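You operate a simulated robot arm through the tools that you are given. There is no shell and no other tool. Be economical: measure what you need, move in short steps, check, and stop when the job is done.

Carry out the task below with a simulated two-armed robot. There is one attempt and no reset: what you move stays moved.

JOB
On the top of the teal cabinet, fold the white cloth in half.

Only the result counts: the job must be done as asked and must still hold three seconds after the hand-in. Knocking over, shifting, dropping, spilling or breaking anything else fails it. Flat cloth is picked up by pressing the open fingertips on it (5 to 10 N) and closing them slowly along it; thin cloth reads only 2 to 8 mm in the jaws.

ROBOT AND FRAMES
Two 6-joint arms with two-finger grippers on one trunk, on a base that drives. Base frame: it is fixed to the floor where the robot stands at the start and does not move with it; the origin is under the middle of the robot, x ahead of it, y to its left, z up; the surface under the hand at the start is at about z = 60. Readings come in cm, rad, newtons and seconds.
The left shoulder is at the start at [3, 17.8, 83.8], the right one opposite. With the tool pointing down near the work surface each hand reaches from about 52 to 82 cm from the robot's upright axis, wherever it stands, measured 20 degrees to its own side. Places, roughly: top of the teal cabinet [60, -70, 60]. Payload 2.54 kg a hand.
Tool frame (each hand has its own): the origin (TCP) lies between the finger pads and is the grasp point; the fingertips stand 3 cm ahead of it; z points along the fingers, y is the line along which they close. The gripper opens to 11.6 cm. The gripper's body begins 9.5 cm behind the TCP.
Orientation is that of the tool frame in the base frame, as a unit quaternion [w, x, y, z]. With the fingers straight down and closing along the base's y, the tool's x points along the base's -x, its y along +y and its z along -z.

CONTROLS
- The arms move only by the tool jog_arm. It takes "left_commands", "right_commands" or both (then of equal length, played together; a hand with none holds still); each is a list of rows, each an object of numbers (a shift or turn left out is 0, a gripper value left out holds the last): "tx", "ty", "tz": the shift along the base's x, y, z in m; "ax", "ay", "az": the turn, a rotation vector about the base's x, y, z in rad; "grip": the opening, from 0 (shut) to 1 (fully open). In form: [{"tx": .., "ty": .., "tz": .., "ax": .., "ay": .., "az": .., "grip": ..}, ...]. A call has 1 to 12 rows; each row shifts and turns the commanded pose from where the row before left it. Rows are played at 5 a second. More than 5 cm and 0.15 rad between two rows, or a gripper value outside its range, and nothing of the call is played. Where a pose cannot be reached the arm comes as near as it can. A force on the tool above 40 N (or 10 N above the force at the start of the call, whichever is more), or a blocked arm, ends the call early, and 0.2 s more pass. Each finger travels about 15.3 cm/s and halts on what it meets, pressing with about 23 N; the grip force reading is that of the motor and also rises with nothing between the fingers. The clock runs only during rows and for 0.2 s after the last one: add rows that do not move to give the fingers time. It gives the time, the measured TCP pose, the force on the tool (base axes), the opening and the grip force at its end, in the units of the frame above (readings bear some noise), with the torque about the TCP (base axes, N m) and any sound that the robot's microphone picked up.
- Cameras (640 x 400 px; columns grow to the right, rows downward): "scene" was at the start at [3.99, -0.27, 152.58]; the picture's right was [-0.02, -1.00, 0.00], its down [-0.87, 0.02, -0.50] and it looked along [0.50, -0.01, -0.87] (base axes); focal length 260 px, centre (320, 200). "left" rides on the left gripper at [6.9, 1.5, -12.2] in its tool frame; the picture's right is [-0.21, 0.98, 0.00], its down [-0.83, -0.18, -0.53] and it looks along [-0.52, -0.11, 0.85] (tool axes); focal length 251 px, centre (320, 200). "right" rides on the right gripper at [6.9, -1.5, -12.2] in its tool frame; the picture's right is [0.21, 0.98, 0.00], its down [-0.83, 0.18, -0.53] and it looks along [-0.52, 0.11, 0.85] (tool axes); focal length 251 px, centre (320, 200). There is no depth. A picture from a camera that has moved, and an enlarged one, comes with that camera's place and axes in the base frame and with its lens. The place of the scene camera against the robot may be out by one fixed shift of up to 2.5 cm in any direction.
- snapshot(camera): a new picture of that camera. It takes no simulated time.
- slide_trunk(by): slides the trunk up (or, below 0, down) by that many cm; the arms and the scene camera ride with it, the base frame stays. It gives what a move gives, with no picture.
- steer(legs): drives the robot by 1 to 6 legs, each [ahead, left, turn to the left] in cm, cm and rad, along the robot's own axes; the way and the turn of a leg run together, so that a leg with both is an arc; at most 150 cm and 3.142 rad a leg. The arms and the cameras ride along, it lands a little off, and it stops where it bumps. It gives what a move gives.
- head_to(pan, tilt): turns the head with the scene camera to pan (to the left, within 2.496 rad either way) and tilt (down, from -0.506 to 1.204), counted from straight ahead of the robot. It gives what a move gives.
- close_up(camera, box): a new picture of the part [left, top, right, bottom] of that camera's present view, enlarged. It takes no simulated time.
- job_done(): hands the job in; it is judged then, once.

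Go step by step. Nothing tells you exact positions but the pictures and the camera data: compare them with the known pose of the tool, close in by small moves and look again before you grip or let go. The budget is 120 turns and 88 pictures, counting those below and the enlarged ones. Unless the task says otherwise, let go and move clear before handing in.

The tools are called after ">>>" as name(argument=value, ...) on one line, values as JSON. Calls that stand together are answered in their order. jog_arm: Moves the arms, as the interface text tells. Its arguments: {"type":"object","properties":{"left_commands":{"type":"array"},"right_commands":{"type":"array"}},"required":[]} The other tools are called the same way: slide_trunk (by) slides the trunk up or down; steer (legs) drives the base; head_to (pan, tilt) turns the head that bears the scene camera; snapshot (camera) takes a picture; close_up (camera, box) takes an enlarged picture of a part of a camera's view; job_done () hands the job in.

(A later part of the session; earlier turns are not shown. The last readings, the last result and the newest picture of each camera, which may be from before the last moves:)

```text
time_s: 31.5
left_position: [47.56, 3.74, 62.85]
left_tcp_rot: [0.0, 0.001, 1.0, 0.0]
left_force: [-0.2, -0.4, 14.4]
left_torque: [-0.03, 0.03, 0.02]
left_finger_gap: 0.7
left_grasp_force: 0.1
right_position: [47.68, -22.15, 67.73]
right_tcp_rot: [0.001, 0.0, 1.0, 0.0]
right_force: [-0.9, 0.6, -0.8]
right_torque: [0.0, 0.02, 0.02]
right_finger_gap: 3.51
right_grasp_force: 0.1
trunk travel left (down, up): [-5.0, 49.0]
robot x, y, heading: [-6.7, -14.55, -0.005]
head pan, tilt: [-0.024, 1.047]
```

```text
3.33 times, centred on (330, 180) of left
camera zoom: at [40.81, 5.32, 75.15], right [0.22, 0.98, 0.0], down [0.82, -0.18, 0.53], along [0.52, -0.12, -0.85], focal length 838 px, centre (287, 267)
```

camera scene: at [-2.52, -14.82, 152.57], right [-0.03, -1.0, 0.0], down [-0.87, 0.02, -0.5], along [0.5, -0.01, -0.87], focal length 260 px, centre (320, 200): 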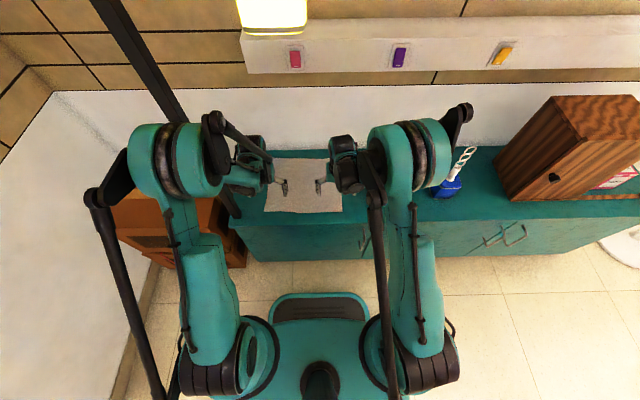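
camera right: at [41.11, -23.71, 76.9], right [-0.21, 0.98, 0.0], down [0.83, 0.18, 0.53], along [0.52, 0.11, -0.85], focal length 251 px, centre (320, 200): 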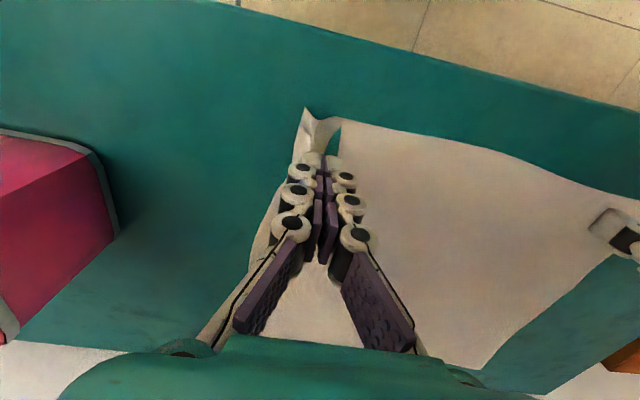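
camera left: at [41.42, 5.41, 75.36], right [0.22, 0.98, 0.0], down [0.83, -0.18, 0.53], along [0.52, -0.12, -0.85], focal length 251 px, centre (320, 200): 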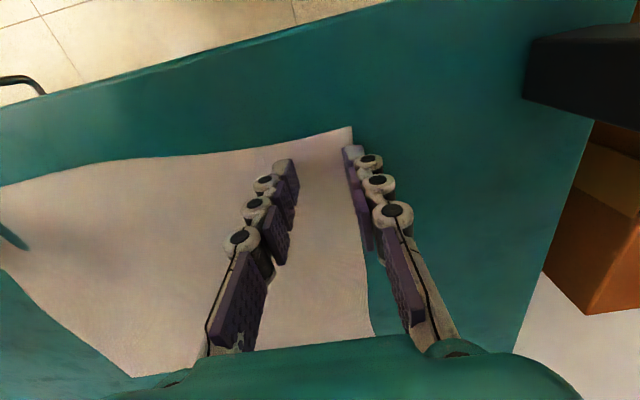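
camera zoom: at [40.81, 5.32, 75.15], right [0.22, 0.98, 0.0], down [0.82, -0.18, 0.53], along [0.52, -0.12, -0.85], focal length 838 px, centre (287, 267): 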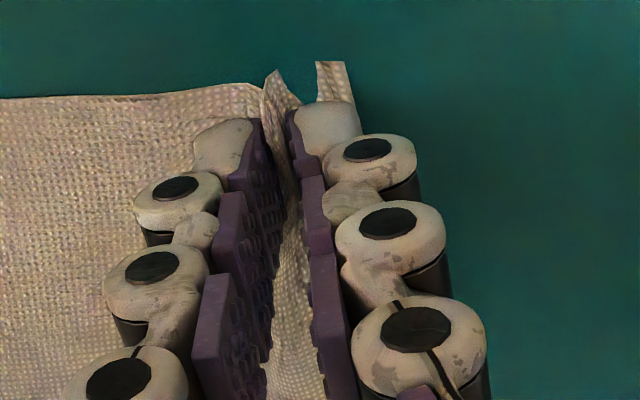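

A clear fold stands up between the fingers now. I'll finish closing gently.

>>> jog_arm(left_commands=[{"grip": 0.06, "tz": -0.0001}, {"grip": 0.045, "tz": -0.0002}, {"grip": 0.03, "tz": -0.0002}, {"grip": 0.015, "tz": -0.0002}, {"grip": 0.0, "tz": -0.0002}, {}, {}])

>>> close_up(camera="left", box=[240, 120, 420, 240])

```text
time_s: 33.1
left_position: [47.55, 3.65, 62.78]
left_tcp_rot: [0.001, 0.001, 1.0, 0.001]
left_force: [1.5, 1.8, 21.6]
left_torque: [-0.01, -0.08, -0.03]
left_finger_gap: 0.14
left_grasp_force: 25.8
right_position: [47.69, -22.17, 67.63]
right_tcp_rot: [0.001, 0.001, 1.0, 0.0]
right_force: [-0.5, -0.5, 0.9]
right_torque: [0.01, 0.0, -0.05]
right_finger_gap: 3.49
right_grasp_force: 0.0
trunk travel left (down, up): [-5.0, 49.0]
robot x, y, heading: [-6.82, -14.36, 0.001]
head pan, tilt: [-0.024, 1.047]
```

```text
3.33 times, centred on (330, 180) of left
camera zoom: at [40.75, 5.23, 75.12], right [0.22, 0.98, 0.0], down [0.82, -0.18, 0.53], along [0.52, -0.12, -0.84], focal length 838 px, centre (287, 267)
```

zoom: 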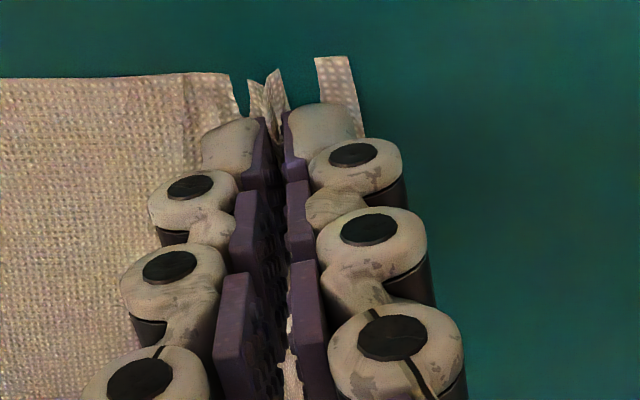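

The gap reads 1.4 mm, so it is likely held. I'll lift the left 2 cm to verify.

>>> jog_arm(left_commands=[{"tz": 0.005}, {"tz": 0.008}, {"tz": 0.01}, {}])

>>> close_up(camera="left", box=[210, 80, 450, 240])

```text
time_s: 34.1
left_position: [47.56, 3.63, 65.12]
left_tcp_rot: [-0.001, 0.001, 1.0, 0.001]
left_force: [0.1, -0.2, -2.0]
left_torque: [0.02, 0.07, -0.03]
left_finger_gap: 0.49
left_grasp_force: 26.1
right_position: [47.73, -22.13, 67.48]
right_tcp_rot: [0.0, 0.001, 1.0, 0.0]
right_force: [0.9, 0.4, 0.1]
right_torque: [-0.03, -0.01, 0.01]
right_finger_gap: 3.49
right_grasp_force: 0.1
trunk travel left (down, up): [-5.0, 49.0]
robot x, y, heading: [-6.98, -14.26, 0.004]
head pan, tilt: [-0.024, 1.047]
```

```text
2.50 times, centred on (330, 160) of left
camera zoom: at [40.85, 5.26, 77.31], right [0.22, 0.98, 0.0], down [0.83, -0.18, 0.53], along [0.52, -0.12, -0.85], focal length 629 px, centre (295, 300)
```

zoom: 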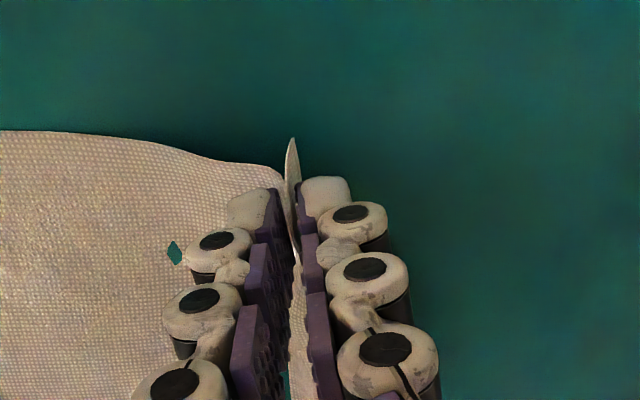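

The left corner is held, reading 4.9 mm and lifted. Before repeating on the right, I'll see how its corner lies.

>>> close_up(camera="right", box=[190, 80, 430, 240])

```text
2.50 times, centred on (310, 160) of right
camera zoom: at [41.02, -23.62, 79.8], right [-0.21, 0.98, 0.0], down [0.83, 0.18, 0.53], along [0.52, 0.11, -0.85], focal length 629 px, centre (345, 300)
```

zoom: 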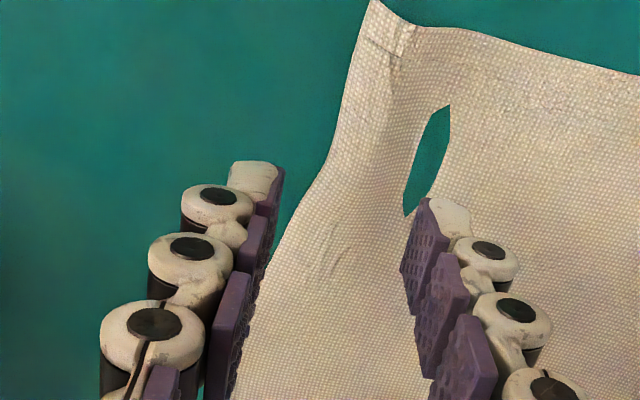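

The right corner has moved to about [43, -22] as the left gathered. I'll take wider views before going on.

>>> snapshot(camera="right")

>>> snapshot(camera="left")

>>> close_up(camera="scene", box=[200, 120, 400, 250])

```text
51 pictures are left
camera right: at [41.02, -23.62, 79.8], right [-0.21, 0.98, 0.0], down [0.83, 0.18, 0.53], along [0.52, 0.11, -0.85], focal length 251 px, centre (320, 200)
```

right: 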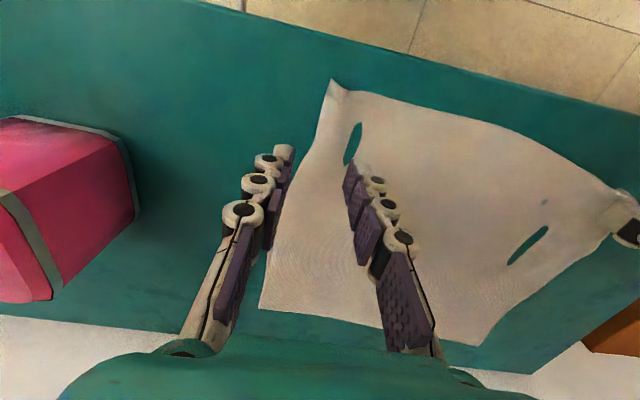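

```text
50 pictures are left
camera left: at [40.85, 5.26, 77.31], right [0.22, 0.98, 0.0], down [0.83, -0.18, 0.53], along [0.52, -0.12, -0.85], focal length 251 px, centre (320, 200)
```

left: 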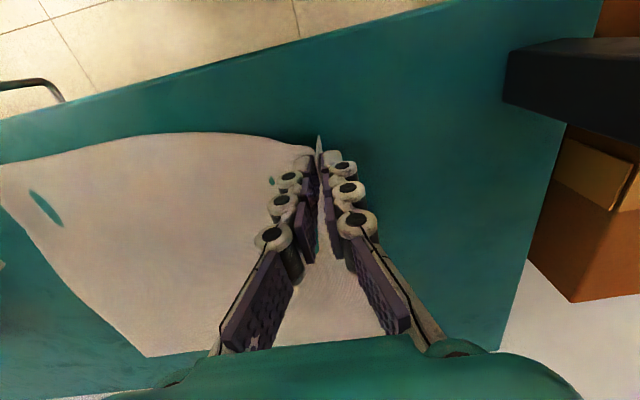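

```text
3.08 times, centred on (300, 185) of scene
camera zoom: at [-2.68, -14.83, 152.57], right [-0.03, -1.0, 0.0], down [-0.87, 0.02, -0.5], along [0.5, -0.01, -0.87], focal length 798 px, centre (382, 246)
```

zoom: 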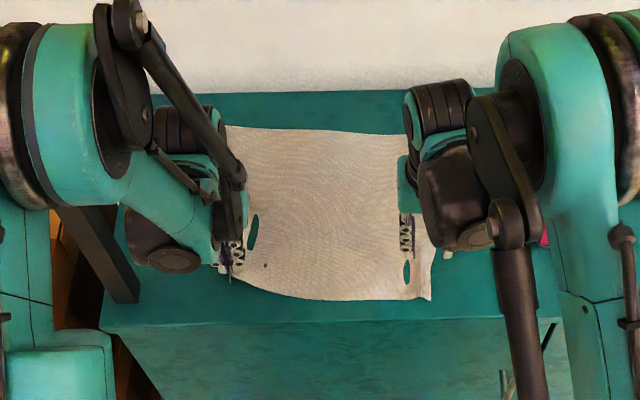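

The cloth has turned slightly, with the near-right corner now about [43.3, -22.4] and a small dimple at [47, -19.6]. I'll put the right fingers around the strip at [45.3, -21].

>>> jog_arm(right_commands=[{"tx": -0.012, "ty": 0.006, "grip": 0.26}, {"tx": -0.012, "ty": 0.005}, {"tz": -0.015}, {"tz": -0.015}, {"tz": -0.008}, {}])

>>> close_up(camera="right", box=[190, 80, 430, 240])

```text
time_s: 35.5
left_position: [47.58, 3.68, 65.11]
left_tcp_rot: [0.0, 0.001, 1.0, 0.0]
left_force: [0.5, -0.7, 0.2]
left_torque: [-0.02, -0.03, 0.0]
left_finger_gap: 0.36
left_grasp_force: 21.0
right_position: [45.37, -20.97, 63.75]
right_tcp_rot: [0.0, 0.001, 1.0, 0.0]
right_force: [0.6, 0.4, -0.6]
right_torque: [0.01, 0.02, -0.02]
right_finger_gap: 3.02
right_grasp_force: 0.1
trunk travel left (down, up): [-5.0, 49.0]
robot x, y, heading: [-6.84, -14.77, -0.002]
head pan, tilt: [-0.024, 1.047]
```

```text
2.50 times, centred on (310, 160) of right
camera zoom: at [38.51, -22.49, 76.02], right [-0.21, 0.98, 0.0], down [0.83, 0.18, 0.53], along [0.52, 0.11, -0.85], focal length 629 px, centre (345, 300)
```

zoom: 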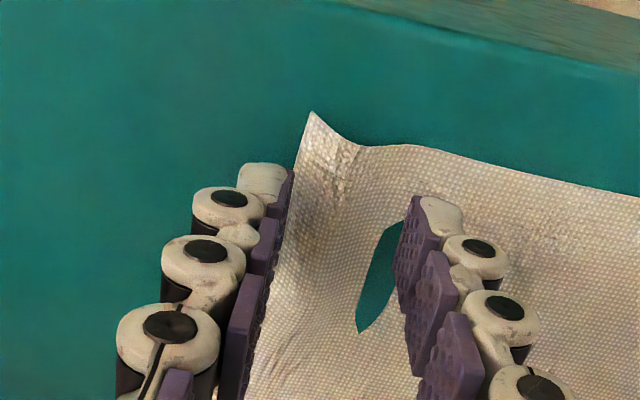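

The outer finger is just off the side edge. I'll shift 9 mm inward and touch down.

>>> jog_arm(right_commands=[{"ty": 0.009}, {"tz": -0.004}, {"tz": -0.0015}, {}])

```text
time_s: 36.5
left_position: [47.63, 3.59, 65.11]
left_tcp_rot: [0.0, 0.001, 1.0, 0.0]
left_force: [-0.3, 1.0, -0.1]
left_torque: [-0.02, -0.02, 0.03]
left_finger_gap: 0.33
left_grasp_force: 20.2
right_position: [45.47, -20.1, 63.22]
right_tcp_rot: [0.0, 0.002, 1.0, 0.0]
right_force: [0.2, -0.2, 1.0]
right_torque: [0.01, -0.01, -0.01]
right_finger_gap: 3.02
right_grasp_force: 0.0
trunk travel left (down, up): [-5.0, 49.0]
robot x, y, heading: [-6.72, -14.79, 0.002]
head pan, tilt: [-0.024, 1.047]
```

>>> jog_arm(right_commands=[{"tz": -0.0006}, {"grip": 0.24, "tz": -0.0001}, {"grip": 0.22, "tz": -0.00015}, {"grip": 0.2, "tz": -0.00015}, {"grip": 0.18, "tz": -0.00015}, {"grip": 0.165, "tz": -0.0002}, {"grip": 0.15, "tz": -0.0002}, {}])

>>> close_up(camera="right", box=[190, 80, 430, 240])

```text
time_s: 38.3
left_position: [47.58, 3.76, 65.09]
left_tcp_rot: [0.0, 0.0, 1.0, 0.0]
left_force: [0.1, -0.7, 0.8]
left_torque: [-0.01, -0.02, -0.01]
left_finger_gap: 0.35
left_grasp_force: 20.2
right_position: [45.54, -20.13, 63.24]
right_tcp_rot: [0.0, 0.002, 1.0, 0.0]
right_force: [0.2, -0.6, -0.1]
right_torque: [0.0, 0.03, 0.0]
right_finger_gap: 1.77
right_grasp_force: 0.1
trunk travel left (down, up): [-5.0, 49.0]
robot x, y, heading: [-6.7, -14.65, 0.0]
head pan, tilt: [-0.024, 1.047]
```

```text
2.50 times, centred on (310, 160) of right
camera zoom: at [38.71, -21.68, 75.45], right [-0.21, 0.98, 0.0], down [0.83, 0.18, 0.53], along [0.52, 0.11, -0.85], focal length 629 px, centre (345, 300)
```

zoom: 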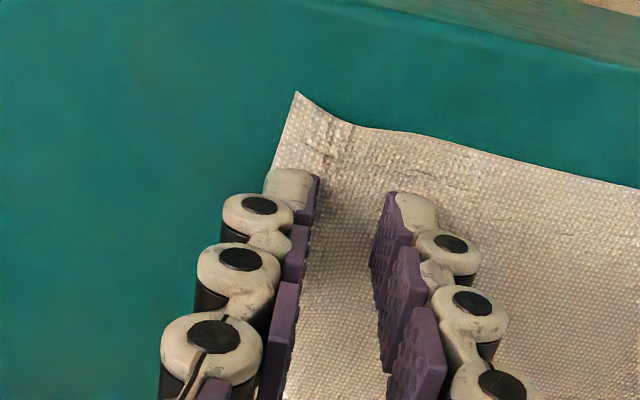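

The dimple is gone and the cloth is flat again, but there was no pressure. I'll reopen, move 5 mm nearer the edge, and press properly.

>>> jog_arm(right_commands=[{"tz": 0.002}, {"tx": -0.005, "ty": 0.001, "grip": 0.26}, {}, {"tz": -0.002}, {"tz": -0.0005}, {}])

```text
time_s: 39.7
left_position: [47.63, 3.59, 65.09]
left_tcp_rot: [0.0, 0.001, 1.0, 0.0]
left_force: [-0.4, -0.1, 1.4]
left_torque: [0.03, 0.0, 0.01]
left_finger_gap: 0.43
left_grasp_force: 20.7
right_position: [44.9, -20.05, 63.19]
right_tcp_rot: [0.0, 0.001, 1.0, 0.0]
right_force: [-1.0, -0.2, 0.1]
right_torque: [0.0, -0.01, -0.01]
right_finger_gap: 3.04
right_grasp_force: 0.1
trunk travel left (down, up): [-5.0, 49.0]
robot x, y, heading: [-6.65, -14.78, 0.003]
head pan, tilt: [-0.024, 1.047]
```

>>> jog_arm(right_commands=[{"tz": -0.0006}, {}, {}])

```text
time_s: 40.5
left_position: [47.65, 3.61, 65.04]
left_tcp_rot: [0.0, 0.001, 1.0, 0.0]
left_force: [1.0, -0.2, -1.6]
left_torque: [0.02, 0.04, -0.01]
left_finger_gap: 0.43
left_grasp_force: 23.1
right_position: [45.03, -20.01, 63.15]
right_tcp_rot: [0.0, 0.002, 1.0, -0.001]
right_force: [-0.6, -0.4, 0.0]
right_torque: [0.0, -0.03, -0.01]
right_finger_gap: 3.0
right_grasp_force: 0.1
trunk travel left (down, up): [-5.0, 49.0]
robot x, y, heading: [-6.55, -14.66, -0.0]
head pan, tilt: [-0.024, 1.047]
```

>>> jog_arm(right_commands=[{"tz": -0.0008}, {}, {}])

```text
time_s: 41.3
left_position: [47.57, 3.71, 65.24]
left_tcp_rot: [0.001, 0.001, 1.0, 0.0]
left_force: [0.4, -0.4, -0.3]
left_torque: [0.04, 0.02, 0.01]
left_finger_gap: 0.41
left_grasp_force: 21.7
right_position: [44.91, -19.95, 63.06]
right_tcp_rot: [0.0, 0.001, 1.0, 0.001]
right_force: [0.4, 0.1, 6.5]
right_torque: [0.16, 0.02, 0.0]
right_finger_gap: 3.02
right_grasp_force: 0.1
trunk travel left (down, up): [-5.0, 49.0]
robot x, y, heading: [-6.28, -14.6, -0.006]
head pan, tilt: [-0.024, 1.047]
```

The right hand now presses at 6.5 N. I'll close with the profile that worked on the left.

>>> jog_arm(right_commands=[{"tz": -0.0002}, {"grip": 0.24, "tz": -0.0001}, {"grip": 0.22, "tz": -0.00015}, {"grip": 0.2, "tz": -0.00015}, {"grip": 0.18, "tz": -0.00015}, {"grip": 0.165, "tz": -0.0002}, {"grip": 0.15, "tz": -0.0002}, {}])

>>> close_up(camera="right", box=[190, 80, 430, 240])

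```text
time_s: 43.1
left_position: [47.49, 3.7, 65.3]
left_tcp_rot: [0.001, 0.002, 1.0, 0.0]
left_force: [-0.6, -2.5, -1.7]
left_torque: [-0.33, 0.07, 0.0]
left_finger_gap: 0.3
left_grasp_force: 28.0
right_position: [44.98, -19.94, 63.04]
right_tcp_rot: [0.001, 0.001, 1.0, 0.0]
right_force: [1.1, 3.3, 21.7]
right_torque: [0.41, 0.07, -0.01]
right_finger_gap: 1.75
right_grasp_force: 0.1
trunk travel left (down, up): [-5.0, 49.0]
robot x, y, heading: [-6.63, -14.34, -0.004]
head pan, tilt: [-0.024, 1.047]
```

```text
2.50 times, centred on (310, 160) of right
camera zoom: at [38.06, -21.58, 75.25], right [-0.21, 0.98, 0.0], down [0.83, 0.18, 0.53], along [0.52, 0.11, -0.84], focal length 629 px, centre (345, 300)
```

zoom: 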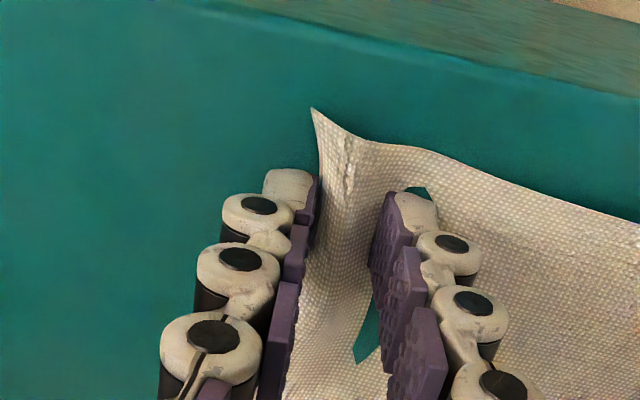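

The cloth is taut between the hands and pulled away from the outer finger. I'll release the right and lower the left to give slack, then look again.

>>> jog_arm(right_commands=[{"tz": 0.003}, {"tz": 0.003, "grip": 0.26}, {"tz": 0.01}, {}], left_commands=[{}, {"tz": -0.01, "ty": -0.005}, {"tz": -0.008, "ty": -0.008}, {}])

>>> snapshot(camera="right")

```text
time_s: 44.1
left_position: [47.68, 2.39, 63.4]
left_tcp_rot: [-0.001, 0.002, 1.0, 0.0]
left_force: [0.3, 0.6, -1.9]
left_torque: [0.04, 0.02, -0.02]
left_finger_gap: 0.45
left_grasp_force: 27.1
right_position: [44.99, -20.1, 64.59]
right_tcp_rot: [0.0, 0.002, 1.0, 0.0]
right_force: [-0.2, -0.6, -0.1]
right_torque: [0.02, 0.02, -0.01]
right_finger_gap: 3.0
right_grasp_force: 0.1
trunk travel left (down, up): [-5.0, 49.0]
robot x, y, heading: [-6.83, -14.09, -0.008]
head pan, tilt: [-0.024, 1.047]
```

```text
45 pictures are left
camera right: at [38.13, -21.64, 76.88], right [-0.21, 0.98, 0.0], down [0.83, 0.18, 0.53], along [0.52, 0.11, -0.85], focal length 251 px, centre (320, 200)
```

right: 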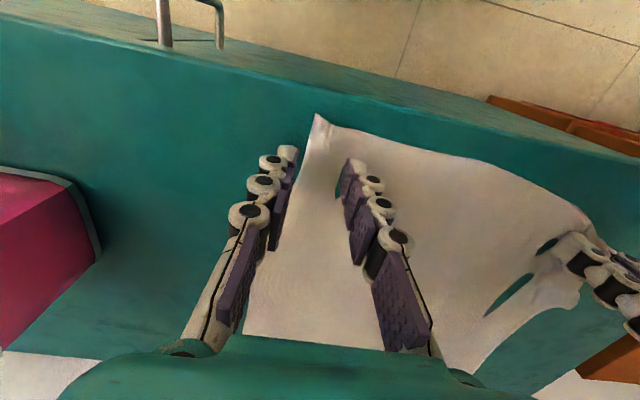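

The side edge is now at y≈-21.3 and the corner at [42.2, -21]. I'll move the right hand to centre [44.3, -18.7] and touch down.

>>> jog_arm(right_commands=[{"tx": -0.007, "ty": 0.013}, {}, {"tz": -0.008}, {"tz": -0.006}, {"tz": -0.0008}, {}])

>>> close_up(camera="right", box=[190, 80, 430, 240])

```text
time_s: 45.5
left_position: [47.58, 2.29, 63.39]
left_tcp_rot: [0.0, 0.001, 1.0, 0.001]
left_force: [0.2, 1.7, -0.7]
left_torque: [0.2, 0.04, 0.01]
left_finger_gap: 0.17
left_grasp_force: 19.4
right_position: [44.19, -18.76, 63.13]
right_tcp_rot: [-0.001, 0.001, 1.0, 0.0]
right_force: [2.3, -0.5, 7.4]
right_torque: [-0.03, -0.05, -0.04]
right_finger_gap: 3.01
right_grasp_force: 0.1
trunk travel left (down, up): [-5.0, 49.0]
robot x, y, heading: [-6.49, -14.39, 0.002]
head pan, tilt: [-0.024, 1.047]
```

```text
2.50 times, centred on (310, 160) of right
camera zoom: at [37.42, -20.25, 75.34], right [-0.21, 0.98, 0.0], down [0.83, 0.18, 0.53], along [0.52, 0.11, -0.85], focal length 629 px, centre (345, 300)
```

zoom: 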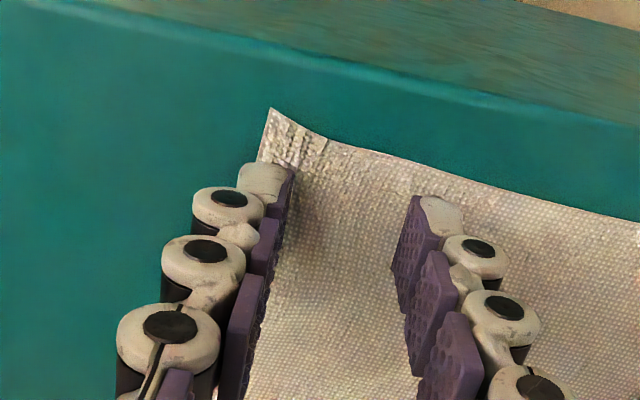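

Both fingertips are on flat cloth at 7.4 N. I'll close slowly with gentle following.

>>> jog_arm(right_commands=[{"grip": 0.24, "tz": -0.0001}, {"grip": 0.22, "tz": -0.0001}, {"grip": 0.2, "tz": -0.0001}, {"grip": 0.18, "tz": -0.0001}, {"grip": 0.165, "tz": -0.0002}, {"grip": 0.15, "tz": -0.0002}, {}])

>>> close_up(camera="right", box=[190, 80, 430, 240])

```text
time_s: 47.1
left_position: [47.7, 2.46, 63.37]
left_tcp_rot: [0.001, 0.001, 1.0, 0.0]
left_force: [0.5, 0.2, 3.7]
left_torque: [-0.33, 0.11, -0.01]
left_finger_gap: 0.26
left_grasp_force: 28.3
right_position: [44.04, -18.76, 63.03]
right_tcp_rot: [0.0, 0.001, 1.0, -0.001]
right_force: [-1.6, 0.0, 14.1]
right_torque: [-0.12, 0.05, 0.01]
right_finger_gap: 1.66
right_grasp_force: 0.0
trunk travel left (down, up): [-5.0, 49.0]
robot x, y, heading: [-6.48, -14.3, -0.001]
head pan, tilt: [-0.024, 1.047]
```

```text
2.50 times, centred on (310, 160) of right
camera zoom: at [37.35, -20.26, 75.27], right [-0.21, 0.98, 0.0], down [0.83, 0.18, 0.53], along [0.52, 0.11, -0.85], focal length 629 px, centre (345, 300)
```

zoom: 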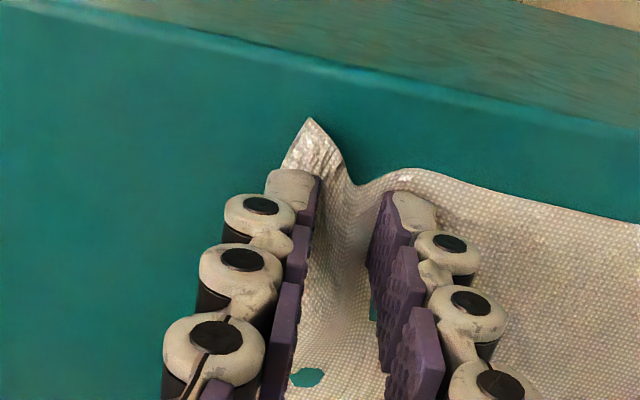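

A good upward ridge has formed at the right. I'll keep closing the same way.

>>> jog_arm(right_commands=[{"grip": 0.135}, {"grip": 0.12, "tz": -0.0001}, {"grip": 0.105, "tz": -0.0002}, {"grip": 0.09, "tz": -0.0002}, {"grip": 0.075, "tz": -0.0002}, {}])

>>> close_up(camera="right", box=[190, 80, 430, 240])

```text
time_s: 48.5
left_position: [47.72, 2.42, 63.38]
left_tcp_rot: [0.0, 0.001, 1.0, 0.0]
left_force: [-0.3, -0.1, -2.1]
left_torque: [-0.05, 0.02, 0.0]
left_finger_gap: 0.4
left_grasp_force: 25.0
right_position: [44.26, -18.87, 62.88]
right_tcp_rot: [0.0, 0.001, 1.0, 0.001]
right_force: [0.0, 1.8, 10.8]
right_torque: [0.03, -0.04, -0.03]
right_finger_gap: 0.75
right_grasp_force: 0.1
trunk travel left (down, up): [-5.0, 49.0]
robot x, y, heading: [-6.76, -14.35, -0.005]
head pan, tilt: [-0.024, 1.047]
```

```text
2.50 times, centred on (310, 160) of right
camera zoom: at [37.38, -20.32, 75.19], right [-0.21, 0.98, 0.0], down [0.83, 0.18, 0.53], along [0.52, 0.11, -0.85], focal length 629 px, centre (345, 300)
```

zoom: 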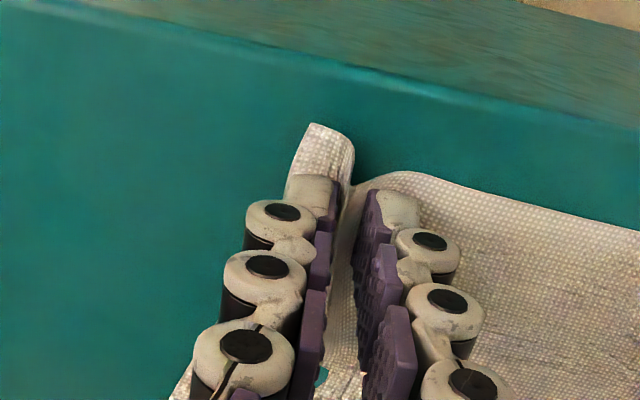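

>>> jog_arm(right_commands=[{"grip": 0.06, "tz": -0.0002}, {"grip": 0.045, "tz": -0.0003}, {"grip": 0.03, "tz": -0.0003}, {"grip": 0.015, "tz": -0.0003}, {"grip": 0.0, "tz": -0.0002}, {}, {}])

>>> close_up(camera="right", box=[190, 80, 430, 240])

```text
time_s: 50.1
left_position: [47.7, 2.47, 63.45]
left_tcp_rot: [0.001, 0.001, 1.0, 0.0]
left_force: [0.8, -4.1, 1.0]
left_torque: [-0.23, 0.03, 0.04]
left_finger_gap: 0.16
left_grasp_force: 24.1
right_position: [44.36, -18.77, 62.78]
right_tcp_rot: [0.001, 0.001, 1.0, 0.0]
right_force: [1.3, 4.7, 26.2]
right_torque: [0.35, -0.24, 0.01]
right_finger_gap: 0.12
right_grasp_force: 23.1
trunk travel left (down, up): [-5.0, 49.0]
robot x, y, heading: [-6.78, -14.62, -0.005]
head pan, tilt: [-0.024, 1.047]
```

```text
2.50 times, centred on (310, 160) of right
camera zoom: at [37.37, -20.27, 75.11], right [-0.21, 0.98, 0.0], down [0.83, 0.18, 0.54], along [0.52, 0.11, -0.84], focal length 629 px, centre (345, 300)
```

zoom: 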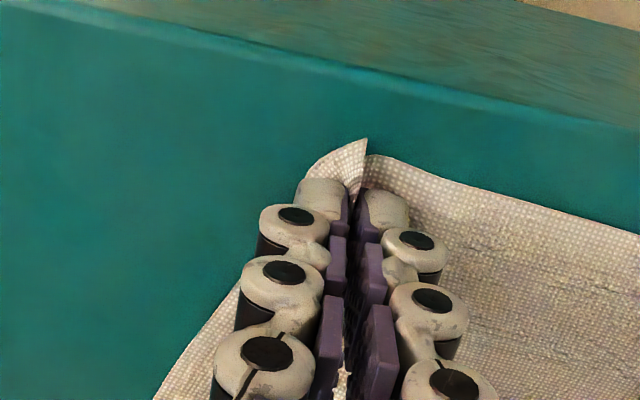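

The right gap reads 1.2 mm, so it is held. I'll lift both hands together 3 cm and check the grips.

>>> jog_arm(right_commands=[{"tz": 0.006, "ty": 0.003}, {"tz": 0.01, "ty": 0.003}, {"tz": 0.01}, {}], left_commands=[{"tz": 0.006, "ty": -0.003}, {"tz": 0.01}, {"tz": 0.01}, {}])

>>> snapshot(camera="right")

>>> snapshot(camera="left")

```text
time_s: 51.1
left_position: [47.61, 2.14, 65.87]
left_tcp_rot: [0.0, 0.001, 1.0, 0.0]
left_force: [-0.3, -0.4, -0.8]
left_torque: [0.02, 0.01, -0.01]
left_finger_gap: 0.32
left_grasp_force: 21.0
right_position: [44.28, -18.19, 65.37]
right_tcp_rot: [0.0, 0.002, 1.0, 0.001]
right_force: [0.1, -1.1, -1.2]
right_torque: [0.02, 0.0, 0.01]
right_finger_gap: 0.53
right_grasp_force: 22.0
trunk travel left (down, up): [-5.0, 49.0]
robot x, y, heading: [-6.83, -14.8, -0.004]
head pan, tilt: [-0.024, 1.047]
```

```text
40 pictures are left
camera right: at [37.47, -19.8, 77.65], right [-0.21, 0.98, 0.0], down [0.83, 0.18, 0.53], along [0.52, 0.11, -0.85], focal length 251 px, centre (320, 200)
```

right: 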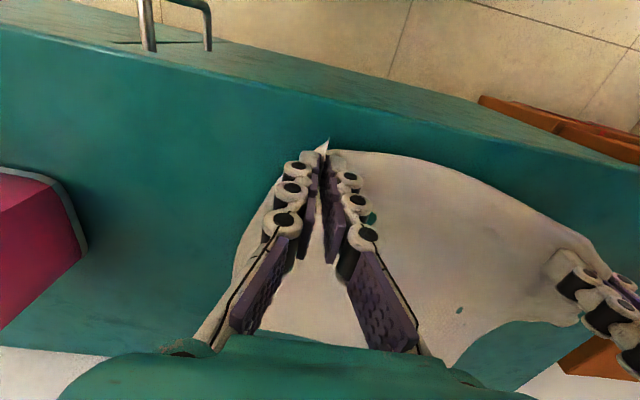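

```text
39 pictures are left
camera left: at [40.88, 3.78, 78.17], right [0.22, 0.98, 0.0], down [0.83, -0.18, 0.53], along [0.52, -0.12, -0.85], focal length 251 px, centre (320, 200)
```

left: 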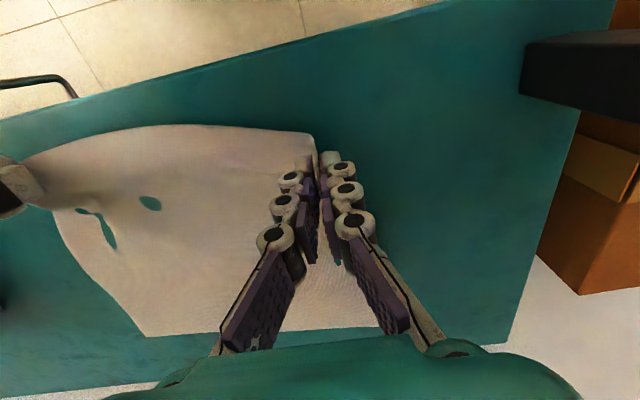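

Both corners are held at 3–5 mm. The cloth lies turned about 9°, with its far corners near [67.5, -25] and [72.6, 5]. I'll carry the near edge up the first half of the fold arc, spreading the hands slightly.

>>> jog_arm(right_commands=[{"tx": 0.002, "ty": -0.0015, "tz": 0.01}, {"tx": 0.002, "ty": -0.0015, "tz": 0.01}, {"tx": 0.004, "ty": -0.0015, "tz": 0.01}, {"tx": 0.005, "ty": -0.0015, "tz": 0.01}, {"tx": 0.007, "ty": -0.0015, "tz": 0.009}, {"tx": 0.008, "ty": -0.0015, "tz": 0.009}, {"tx": 0.01, "ty": -0.0015, "tz": 0.008}, {"tx": 0.011, "ty": -0.0015, "tz": 0.007}, {"tx": 0.013, "ty": -0.0015, "tz": 0.006}, {"tx": 0.015, "ty": -0.0015, "tz": 0.005}, {"tx": 0.016, "ty": -0.0015, "tz": 0.004}, {"tx": 0.017, "ty": -0.0015, "tz": 0.003}], left_commands=[{"tx": 0.002, "tz": 0.01}, {"tx": 0.002, "tz": 0.01}, {"tx": 0.004, "tz": 0.01}, {"tx": 0.005, "tz": 0.01}, {"tx": 0.007, "tz": 0.009}, {"tx": 0.008, "tz": 0.009}, {"tx": 0.01, "tz": 0.008}, {"tx": 0.011, "tz": 0.007}, {"tx": 0.013, "tz": 0.006}, {"tx": 0.015, "tz": 0.005}, {"tx": 0.016, "tz": 0.004}, {"tx": 0.017, "tz": 0.003}])

>>> snapshot(camera="scene")

>>> snapshot(camera="right")

>>> snapshot(camera="left")

```text
time_s: 53.7
left_position: [58.71, 2.05, 74.89]
left_tcp_rot: [0.0, 0.002, 1.0, -0.001]
left_force: [-1.3, -18.9, -0.4]
left_torque: [-0.49, 0.04, 0.14]
left_finger_gap: 0.21
left_grasp_force: 23.5
right_position: [55.26, -19.93, 74.48]
right_tcp_rot: [0.001, 0.001, 1.0, 0.001]
right_force: [1.2, 17.9, 0.2]
right_torque: [0.54, -0.02, 0.1]
right_finger_gap: 0.22
right_grasp_force: 23.1
trunk travel left (down, up): [-5.0, 49.0]
robot x, y, heading: [-6.92, -14.15, 0.001]
head pan, tilt: [-0.024, 1.047]
```

```text
38 pictures are left
camera scene: at [-2.62, -14.85, 152.57], right [-0.03, -1.0, 0.0], down [-0.87, 0.02, -0.5], along [0.5, -0.01, -0.87], focal length 260 px, centre (320, 200)
```

scene: 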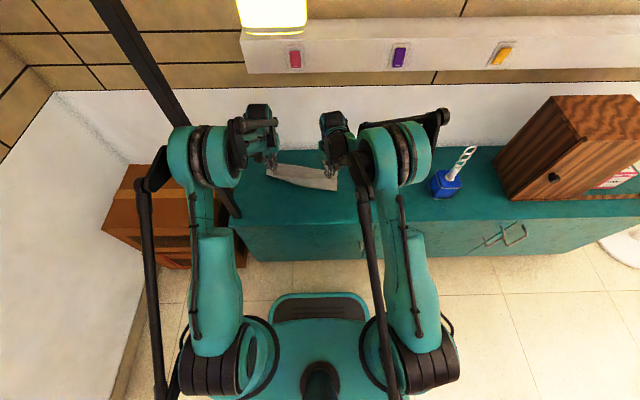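

```text
37 pictures are left
camera right: at [48.48, -21.46, 86.66], right [-0.21, 0.98, 0.0], down [0.83, 0.18, 0.53], along [0.52, 0.12, -0.85], focal length 251 px, centre (320, 200)
```

right: 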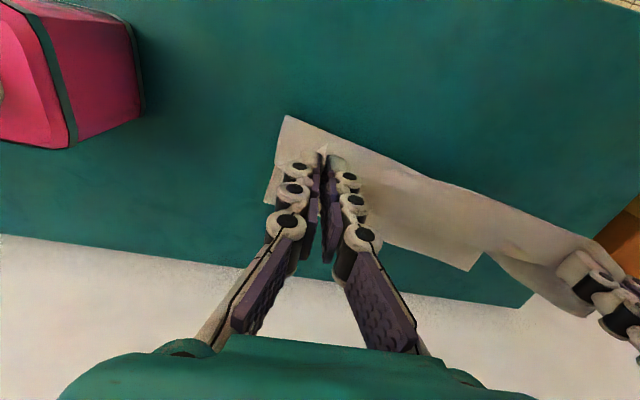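

```text
36 pictures are left
camera left: at [51.93, 3.58, 87.14], right [0.22, 0.98, 0.0], down [0.83, -0.18, 0.53], along [0.52, -0.12, -0.85], focal length 251 px, centre (320, 200)
```

left: 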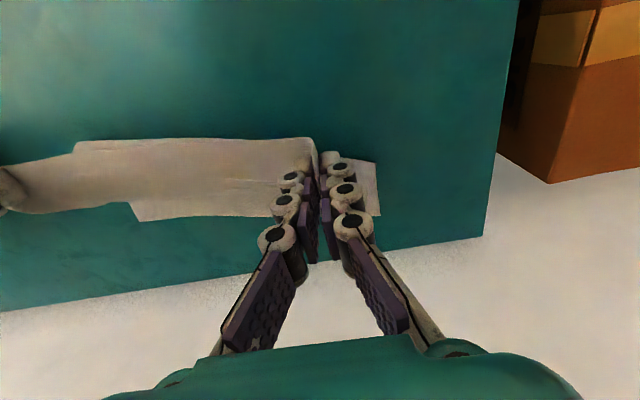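

There is 18 N of tension between the hands because they are too far apart. I'll bring them 2 cm together, then go down the second half of the arc, stopping about 1.5 cm above the table.

>>> jog_arm(right_commands=[{"ty": 0.004}, {"ty": 0.004}, {"ty": 0.002}, {}], left_commands=[{"ty": -0.004}, {"ty": -0.004}, {"ty": -0.002}, {}])

>>> jog_arm(right_commands=[{"tx": 0.016, "tz": -0.003}, {"tx": 0.015, "tz": -0.004}, {"tx": 0.014, "tz": -0.005}, {"tx": 0.012, "tz": -0.007}, {"tx": 0.011, "tz": -0.008}, {"tx": 0.01, "tz": -0.009}, {"tx": 0.008, "tz": -0.01}, {"tx": 0.007, "tz": -0.011}, {"tx": 0.005, "tz": -0.012}, {"tx": 0.004, "tz": -0.012}, {"tx": 0.002, "tz": -0.013}, {}], left_commands=[{"tx": 0.016, "tz": -0.003}, {"tx": 0.016, "tz": -0.004}, {"tx": 0.015, "tz": -0.005}, {"tx": 0.013, "tz": -0.007}, {"tx": 0.012, "tz": -0.008}, {"tx": 0.011, "tz": -0.009}, {"tx": 0.009, "tz": -0.01}, {"tx": 0.007, "tz": -0.011}, {"tx": 0.005, "tz": -0.012}, {"tx": 0.004, "tz": -0.012}, {"tx": 0.002, "tz": -0.013}, {}])

>>> snapshot(camera="right")

>>> snapshot(camera="left")

>>> snapshot(camera="scene")

```text
time_s: 54.7
left_position: [58.62, 1.09, 74.87]
left_tcp_rot: [0.0, 0.001, 1.0, 0.0]
left_force: [-0.4, 1.0, 3.7]
left_torque: [0.11, -0.03, 0.02]
left_finger_gap: 0.07
left_grasp_force: 22.4
right_position: [55.05, -19.08, 74.61]
right_tcp_rot: [0.0, 0.001, 1.0, 0.0]
right_force: [1.0, 0.8, 2.1]
right_torque: [-0.06, -0.03, 0.0]
right_finger_gap: 0.45
right_grasp_force: 21.6
trunk travel left (down, up): [-5.0, 49.0]
robot x, y, heading: [-6.6, -14.59, -0.002]
head pan, tilt: [-0.024, 1.047]
```

```text
time_s: 57.3
left_position: [69.71, 1.22, 65.53]
left_tcp_rot: [0.0, 0.001, 1.0, -0.001]
left_force: [0.1, -6.2, 0.8]
left_torque: [-0.01, -0.02, 0.04]
left_finger_gap: 0.14
left_grasp_force: 18.0
right_position: [65.51, -19.01, 65.2]
right_tcp_rot: [0.0, 0.001, 1.0, 0.0]
right_force: [0.0, -2.0, 1.2]
right_torque: [0.03, 0.01, 0.05]
right_finger_gap: 0.35
right_grasp_force: 30.0
trunk travel left (down, up): [-5.0, 49.0]
robot x, y, heading: [-6.64, -14.7, -0.005]
head pan, tilt: [-0.024, 1.047]
```

```text
35 pictures are left
camera right: at [58.77, -20.53, 77.37], right [-0.21, 0.98, 0.0], down [0.83, 0.18, 0.53], along [0.52, 0.11, -0.85], focal length 251 px, centre (320, 200)
```

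right: 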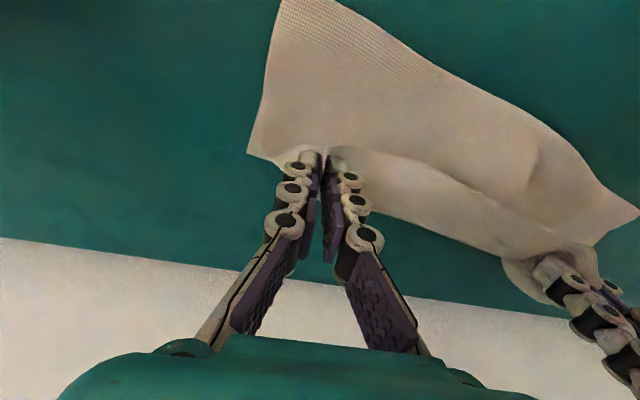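

```text
34 pictures are left
camera left: at [62.93, 2.77, 77.77], right [0.22, 0.98, 0.0], down [0.83, -0.18, 0.53], along [0.52, -0.12, -0.85], focal length 251 px, centre (320, 200)
```

left: 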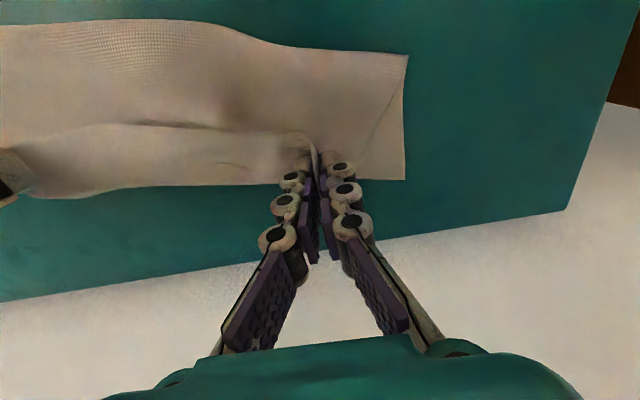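

```text
33 pictures are left
camera scene: at [-2.72, -14.86, 152.58], right [-0.03, -1.0, 0.0], down [-0.87, 0.02, -0.5], along [0.5, -0.01, -0.87], focal length 260 px, centre (320, 200)
```

scene: 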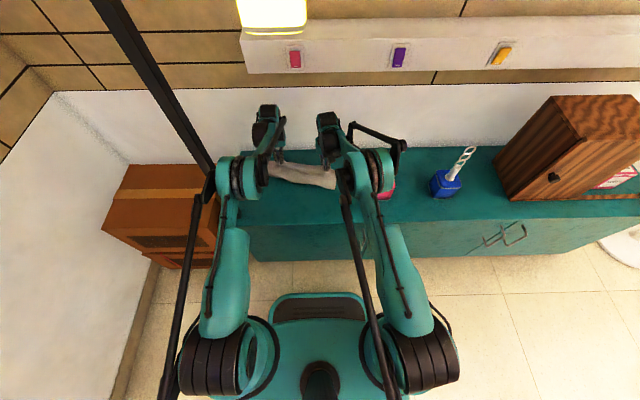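

The near edge now hovers over the far edge and the fold loop is still standing. The hands sit about 2 cm short of the far edge, which suits the tails. I'll lower to the surface and let the cloth settle before releasing.

>>> jog_arm(right_commands=[{"tz": -0.007}, {"tz": -0.006}, {"tz": -0.005}, {}, {}], left_commands=[{"tz": -0.007, "tx": 0.003}, {"tz": -0.007, "tx": 0.003}, {"tz": -0.006, "tx": 0.002}, {}, {}])

>>> close_up(camera="scene", box=[220, 120, 400, 240])

```text
time_s: 58.5
left_position: [70.02, 1.16, 63.7]
left_tcp_rot: [0.001, 0.0, 1.0, 0.0]
left_force: [0.3, 1.3, 2.8]
left_torque: [-0.14, -0.02, -0.01]
left_finger_gap: 0.23
left_grasp_force: 28.4
left hand out of reach, approached as far as the arm can: row 3
right_position: [65.57, -18.98, 63.25]
right_tcp_rot: [-0.001, 0.003, 1.0, 0.0]
right_force: [-1.0, 1.1, -1.5]
right_torque: [0.04, 0.0, 0.01]
right_finger_gap: 0.46
right_grasp_force: 22.4
trunk travel left (down, up): [-5.0, 49.0]
robot x, y, heading: [-6.85, -14.86, 0.002]
head pan, tilt: [-0.024, 1.047]
```

```text
3.33 times, centred on (310, 180) of scene
camera zoom: at [-2.71, -14.85, 152.58], right [-0.03, -1.0, 0.0], down [-0.87, 0.02, -0.5], along [0.5, -0.01, -0.87], focal length 865 px, centre (353, 267)
```

zoom: 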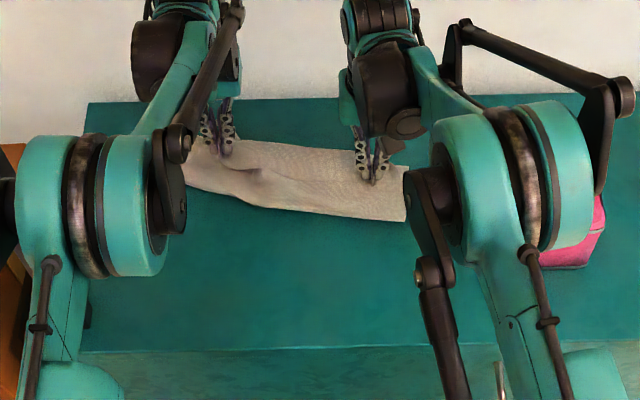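

The left is at its reach limit and both hands rest on the cloth. I'll open just enough to release, lift straight up slowly, and look.

>>> jog_arm(right_commands=[{"grip": 0.05}, {"grip": 0.1}, {"grip": 0.14}, {}, {"tz": 0.01}, {"tz": 0.02}, {"tz": 0.03}, {"tz": 0.03}], left_commands=[{"grip": 0.05}, {"grip": 0.1}, {"grip": 0.14}, {}, {"tz": 0.01}, {"tz": 0.02}, {"tz": 0.03}, {"tz": 0.03}])

>>> snapshot(camera="right")

>>> snapshot(camera="left")

>>> close_up(camera="scene", box=[220, 120, 400, 240])

```text
time_s: 60.3
left_position: [70.12, 1.04, 72.62]
left_tcp_rot: [0.001, 0.001, 1.0, 0.0]
left_force: [-0.2, -0.4, -0.2]
left_torque: [-0.01, 0.01, -0.01]
left_finger_gap: 1.64
left_grasp_force: 0.1
right_position: [65.56, -18.82, 71.94]
right_tcp_rot: [0.0, 0.0, 1.0, 0.0]
right_force: [0.0, 0.6, 0.8]
right_torque: [-0.02, 0.01, 0.01]
right_finger_gap: 1.61
right_grasp_force: 0.0
trunk travel left (down, up): [-5.0, 49.0]
robot x, y, heading: [-6.52, -14.38, 0.0]
head pan, tilt: [-0.024, 1.047]
```

```text
31 pictures are left
camera right: at [58.78, -20.27, 84.3], right [-0.21, 0.98, 0.0], down [0.83, 0.18, 0.53], along [0.52, 0.11, -0.85], focal length 251 px, centre (320, 200)
```

right: 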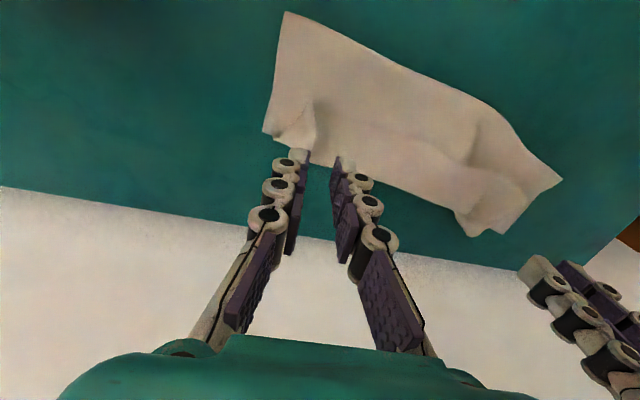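

```text
30 pictures are left
camera left: at [63.34, 2.67, 84.84], right [0.22, 0.98, 0.0], down [0.83, -0.18, 0.53], along [0.52, -0.12, -0.85], focal length 251 px, centre (320, 200)
```

left: 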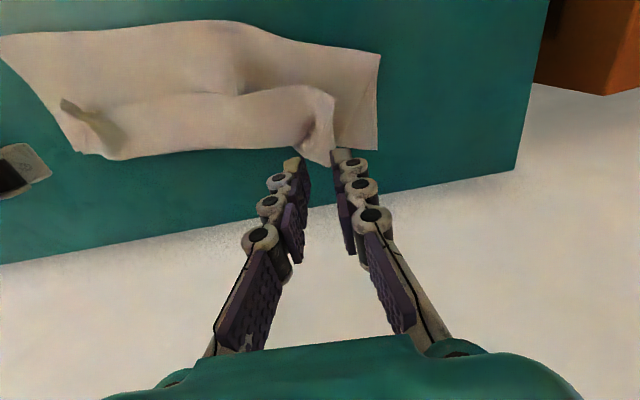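

```text
3.33 times, centred on (310, 180) of scene
camera zoom: at [-2.77, -14.85, 152.58], right [-0.03, -1.0, 0.0], down [-0.87, 0.02, -0.5], along [0.5, -0.01, -0.87], focal length 865 px, centre (353, 267)
```

zoom: 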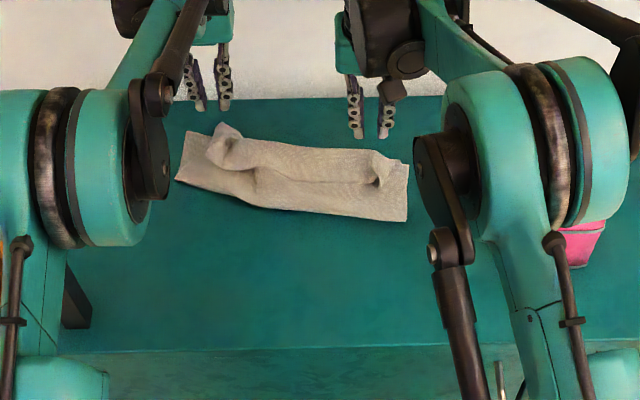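

The near edge now lies on the far edge, but the fold line is too far forward (only about 9 cm deep) because the loop flopped into a pleat. I'll advance the base for reach, regrip the two standing ridges at the near corners, roll the loop back out, and lay the edge down again lower. First I'll back the hands off and drive forward 6 cm.

>>> jog_arm(right_commands=[{"tx": -0.03, "tz": 0.01}, {"tx": -0.03, "tz": 0.01}, {"grip": 0.3}], left_commands=[{"tx": -0.03, "tz": 0.01}, {"tx": -0.03, "tz": 0.01}, {"grip": 0.3}])

>>> steer(legs=[[6, 0, 0]])

>>> snapshot(camera="right")

>>> snapshot(camera="left")

```text
time_s: 61.1
left_position: [64.33, 1.05, 74.71]
left_tcp_rot: [0.0, 0.001, 1.0, 0.0]
left_force: [0.2, 0.2, -0.3]
left_torque: [-0.01, 0.01, -0.01]
left_finger_gap: 3.48
left_grasp_force: 0.0
right_position: [59.88, -18.97, 73.94]
right_tcp_rot: [0.0, -0.001, 1.0, 0.0]
right_force: [0.7, 0.3, -0.6]
right_torque: [0.01, 0.02, -0.02]
right_finger_gap: 3.45
right_grasp_force: 0.0
trunk travel left (down, up): [-5.0, 49.0]
robot x, y, heading: [-6.7, -14.51, 0.002]
head pan, tilt: [-0.024, 1.047]
```

```text
time_s: 62.1
left_position: [70.21, 1.13, 74.74]
left_tcp_rot: [0.0, 0.0, 1.0, -0.001]
left_force: [-1.0, 0.9, -0.3]
left_torque: [-0.03, 0.03, -0.01]
left_finger_gap: 3.46
left_grasp_force: 0.1
right_position: [65.76, -19.04, 73.98]
right_tcp_rot: [-0.001, 0.0, 1.0, -0.001]
right_force: [0.2, 0.4, -0.2]
right_torque: [-0.06, 0.01, 0.04]
right_finger_gap: 3.48
right_grasp_force: 0.1
trunk travel left (down, up): [-5.0, 49.0]
robot x, y, heading: [-1.06, -14.89, 0.0]
head pan, tilt: [-0.024, 1.047]
```

```text
28 pictures are left
camera right: at [58.98, -20.46, 86.21], right [-0.21, 0.98, 0.0], down [0.83, 0.18, 0.53], along [0.52, 0.11, -0.85], focal length 251 px, centre (320, 200)
```

right: 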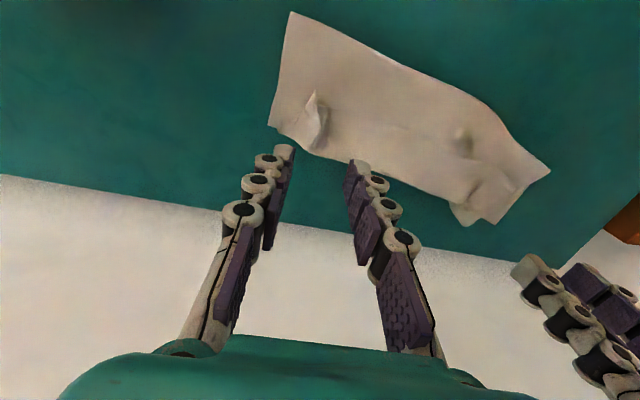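

```text
27 pictures are left
camera left: at [63.42, 2.74, 86.89], right [0.21, 0.98, 0.0], down [0.83, -0.18, 0.53], along [0.52, -0.11, -0.85], focal length 251 px, centre (320, 200)
```

left: 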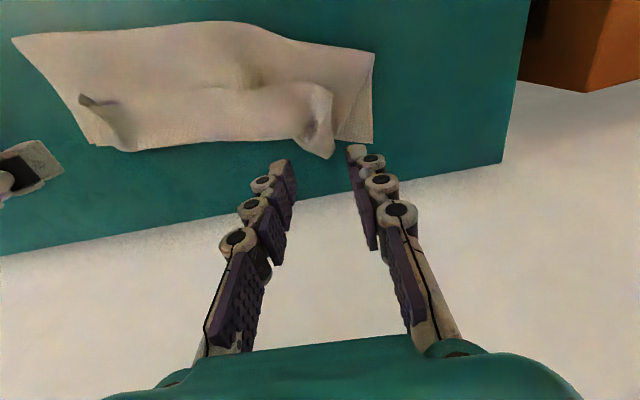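

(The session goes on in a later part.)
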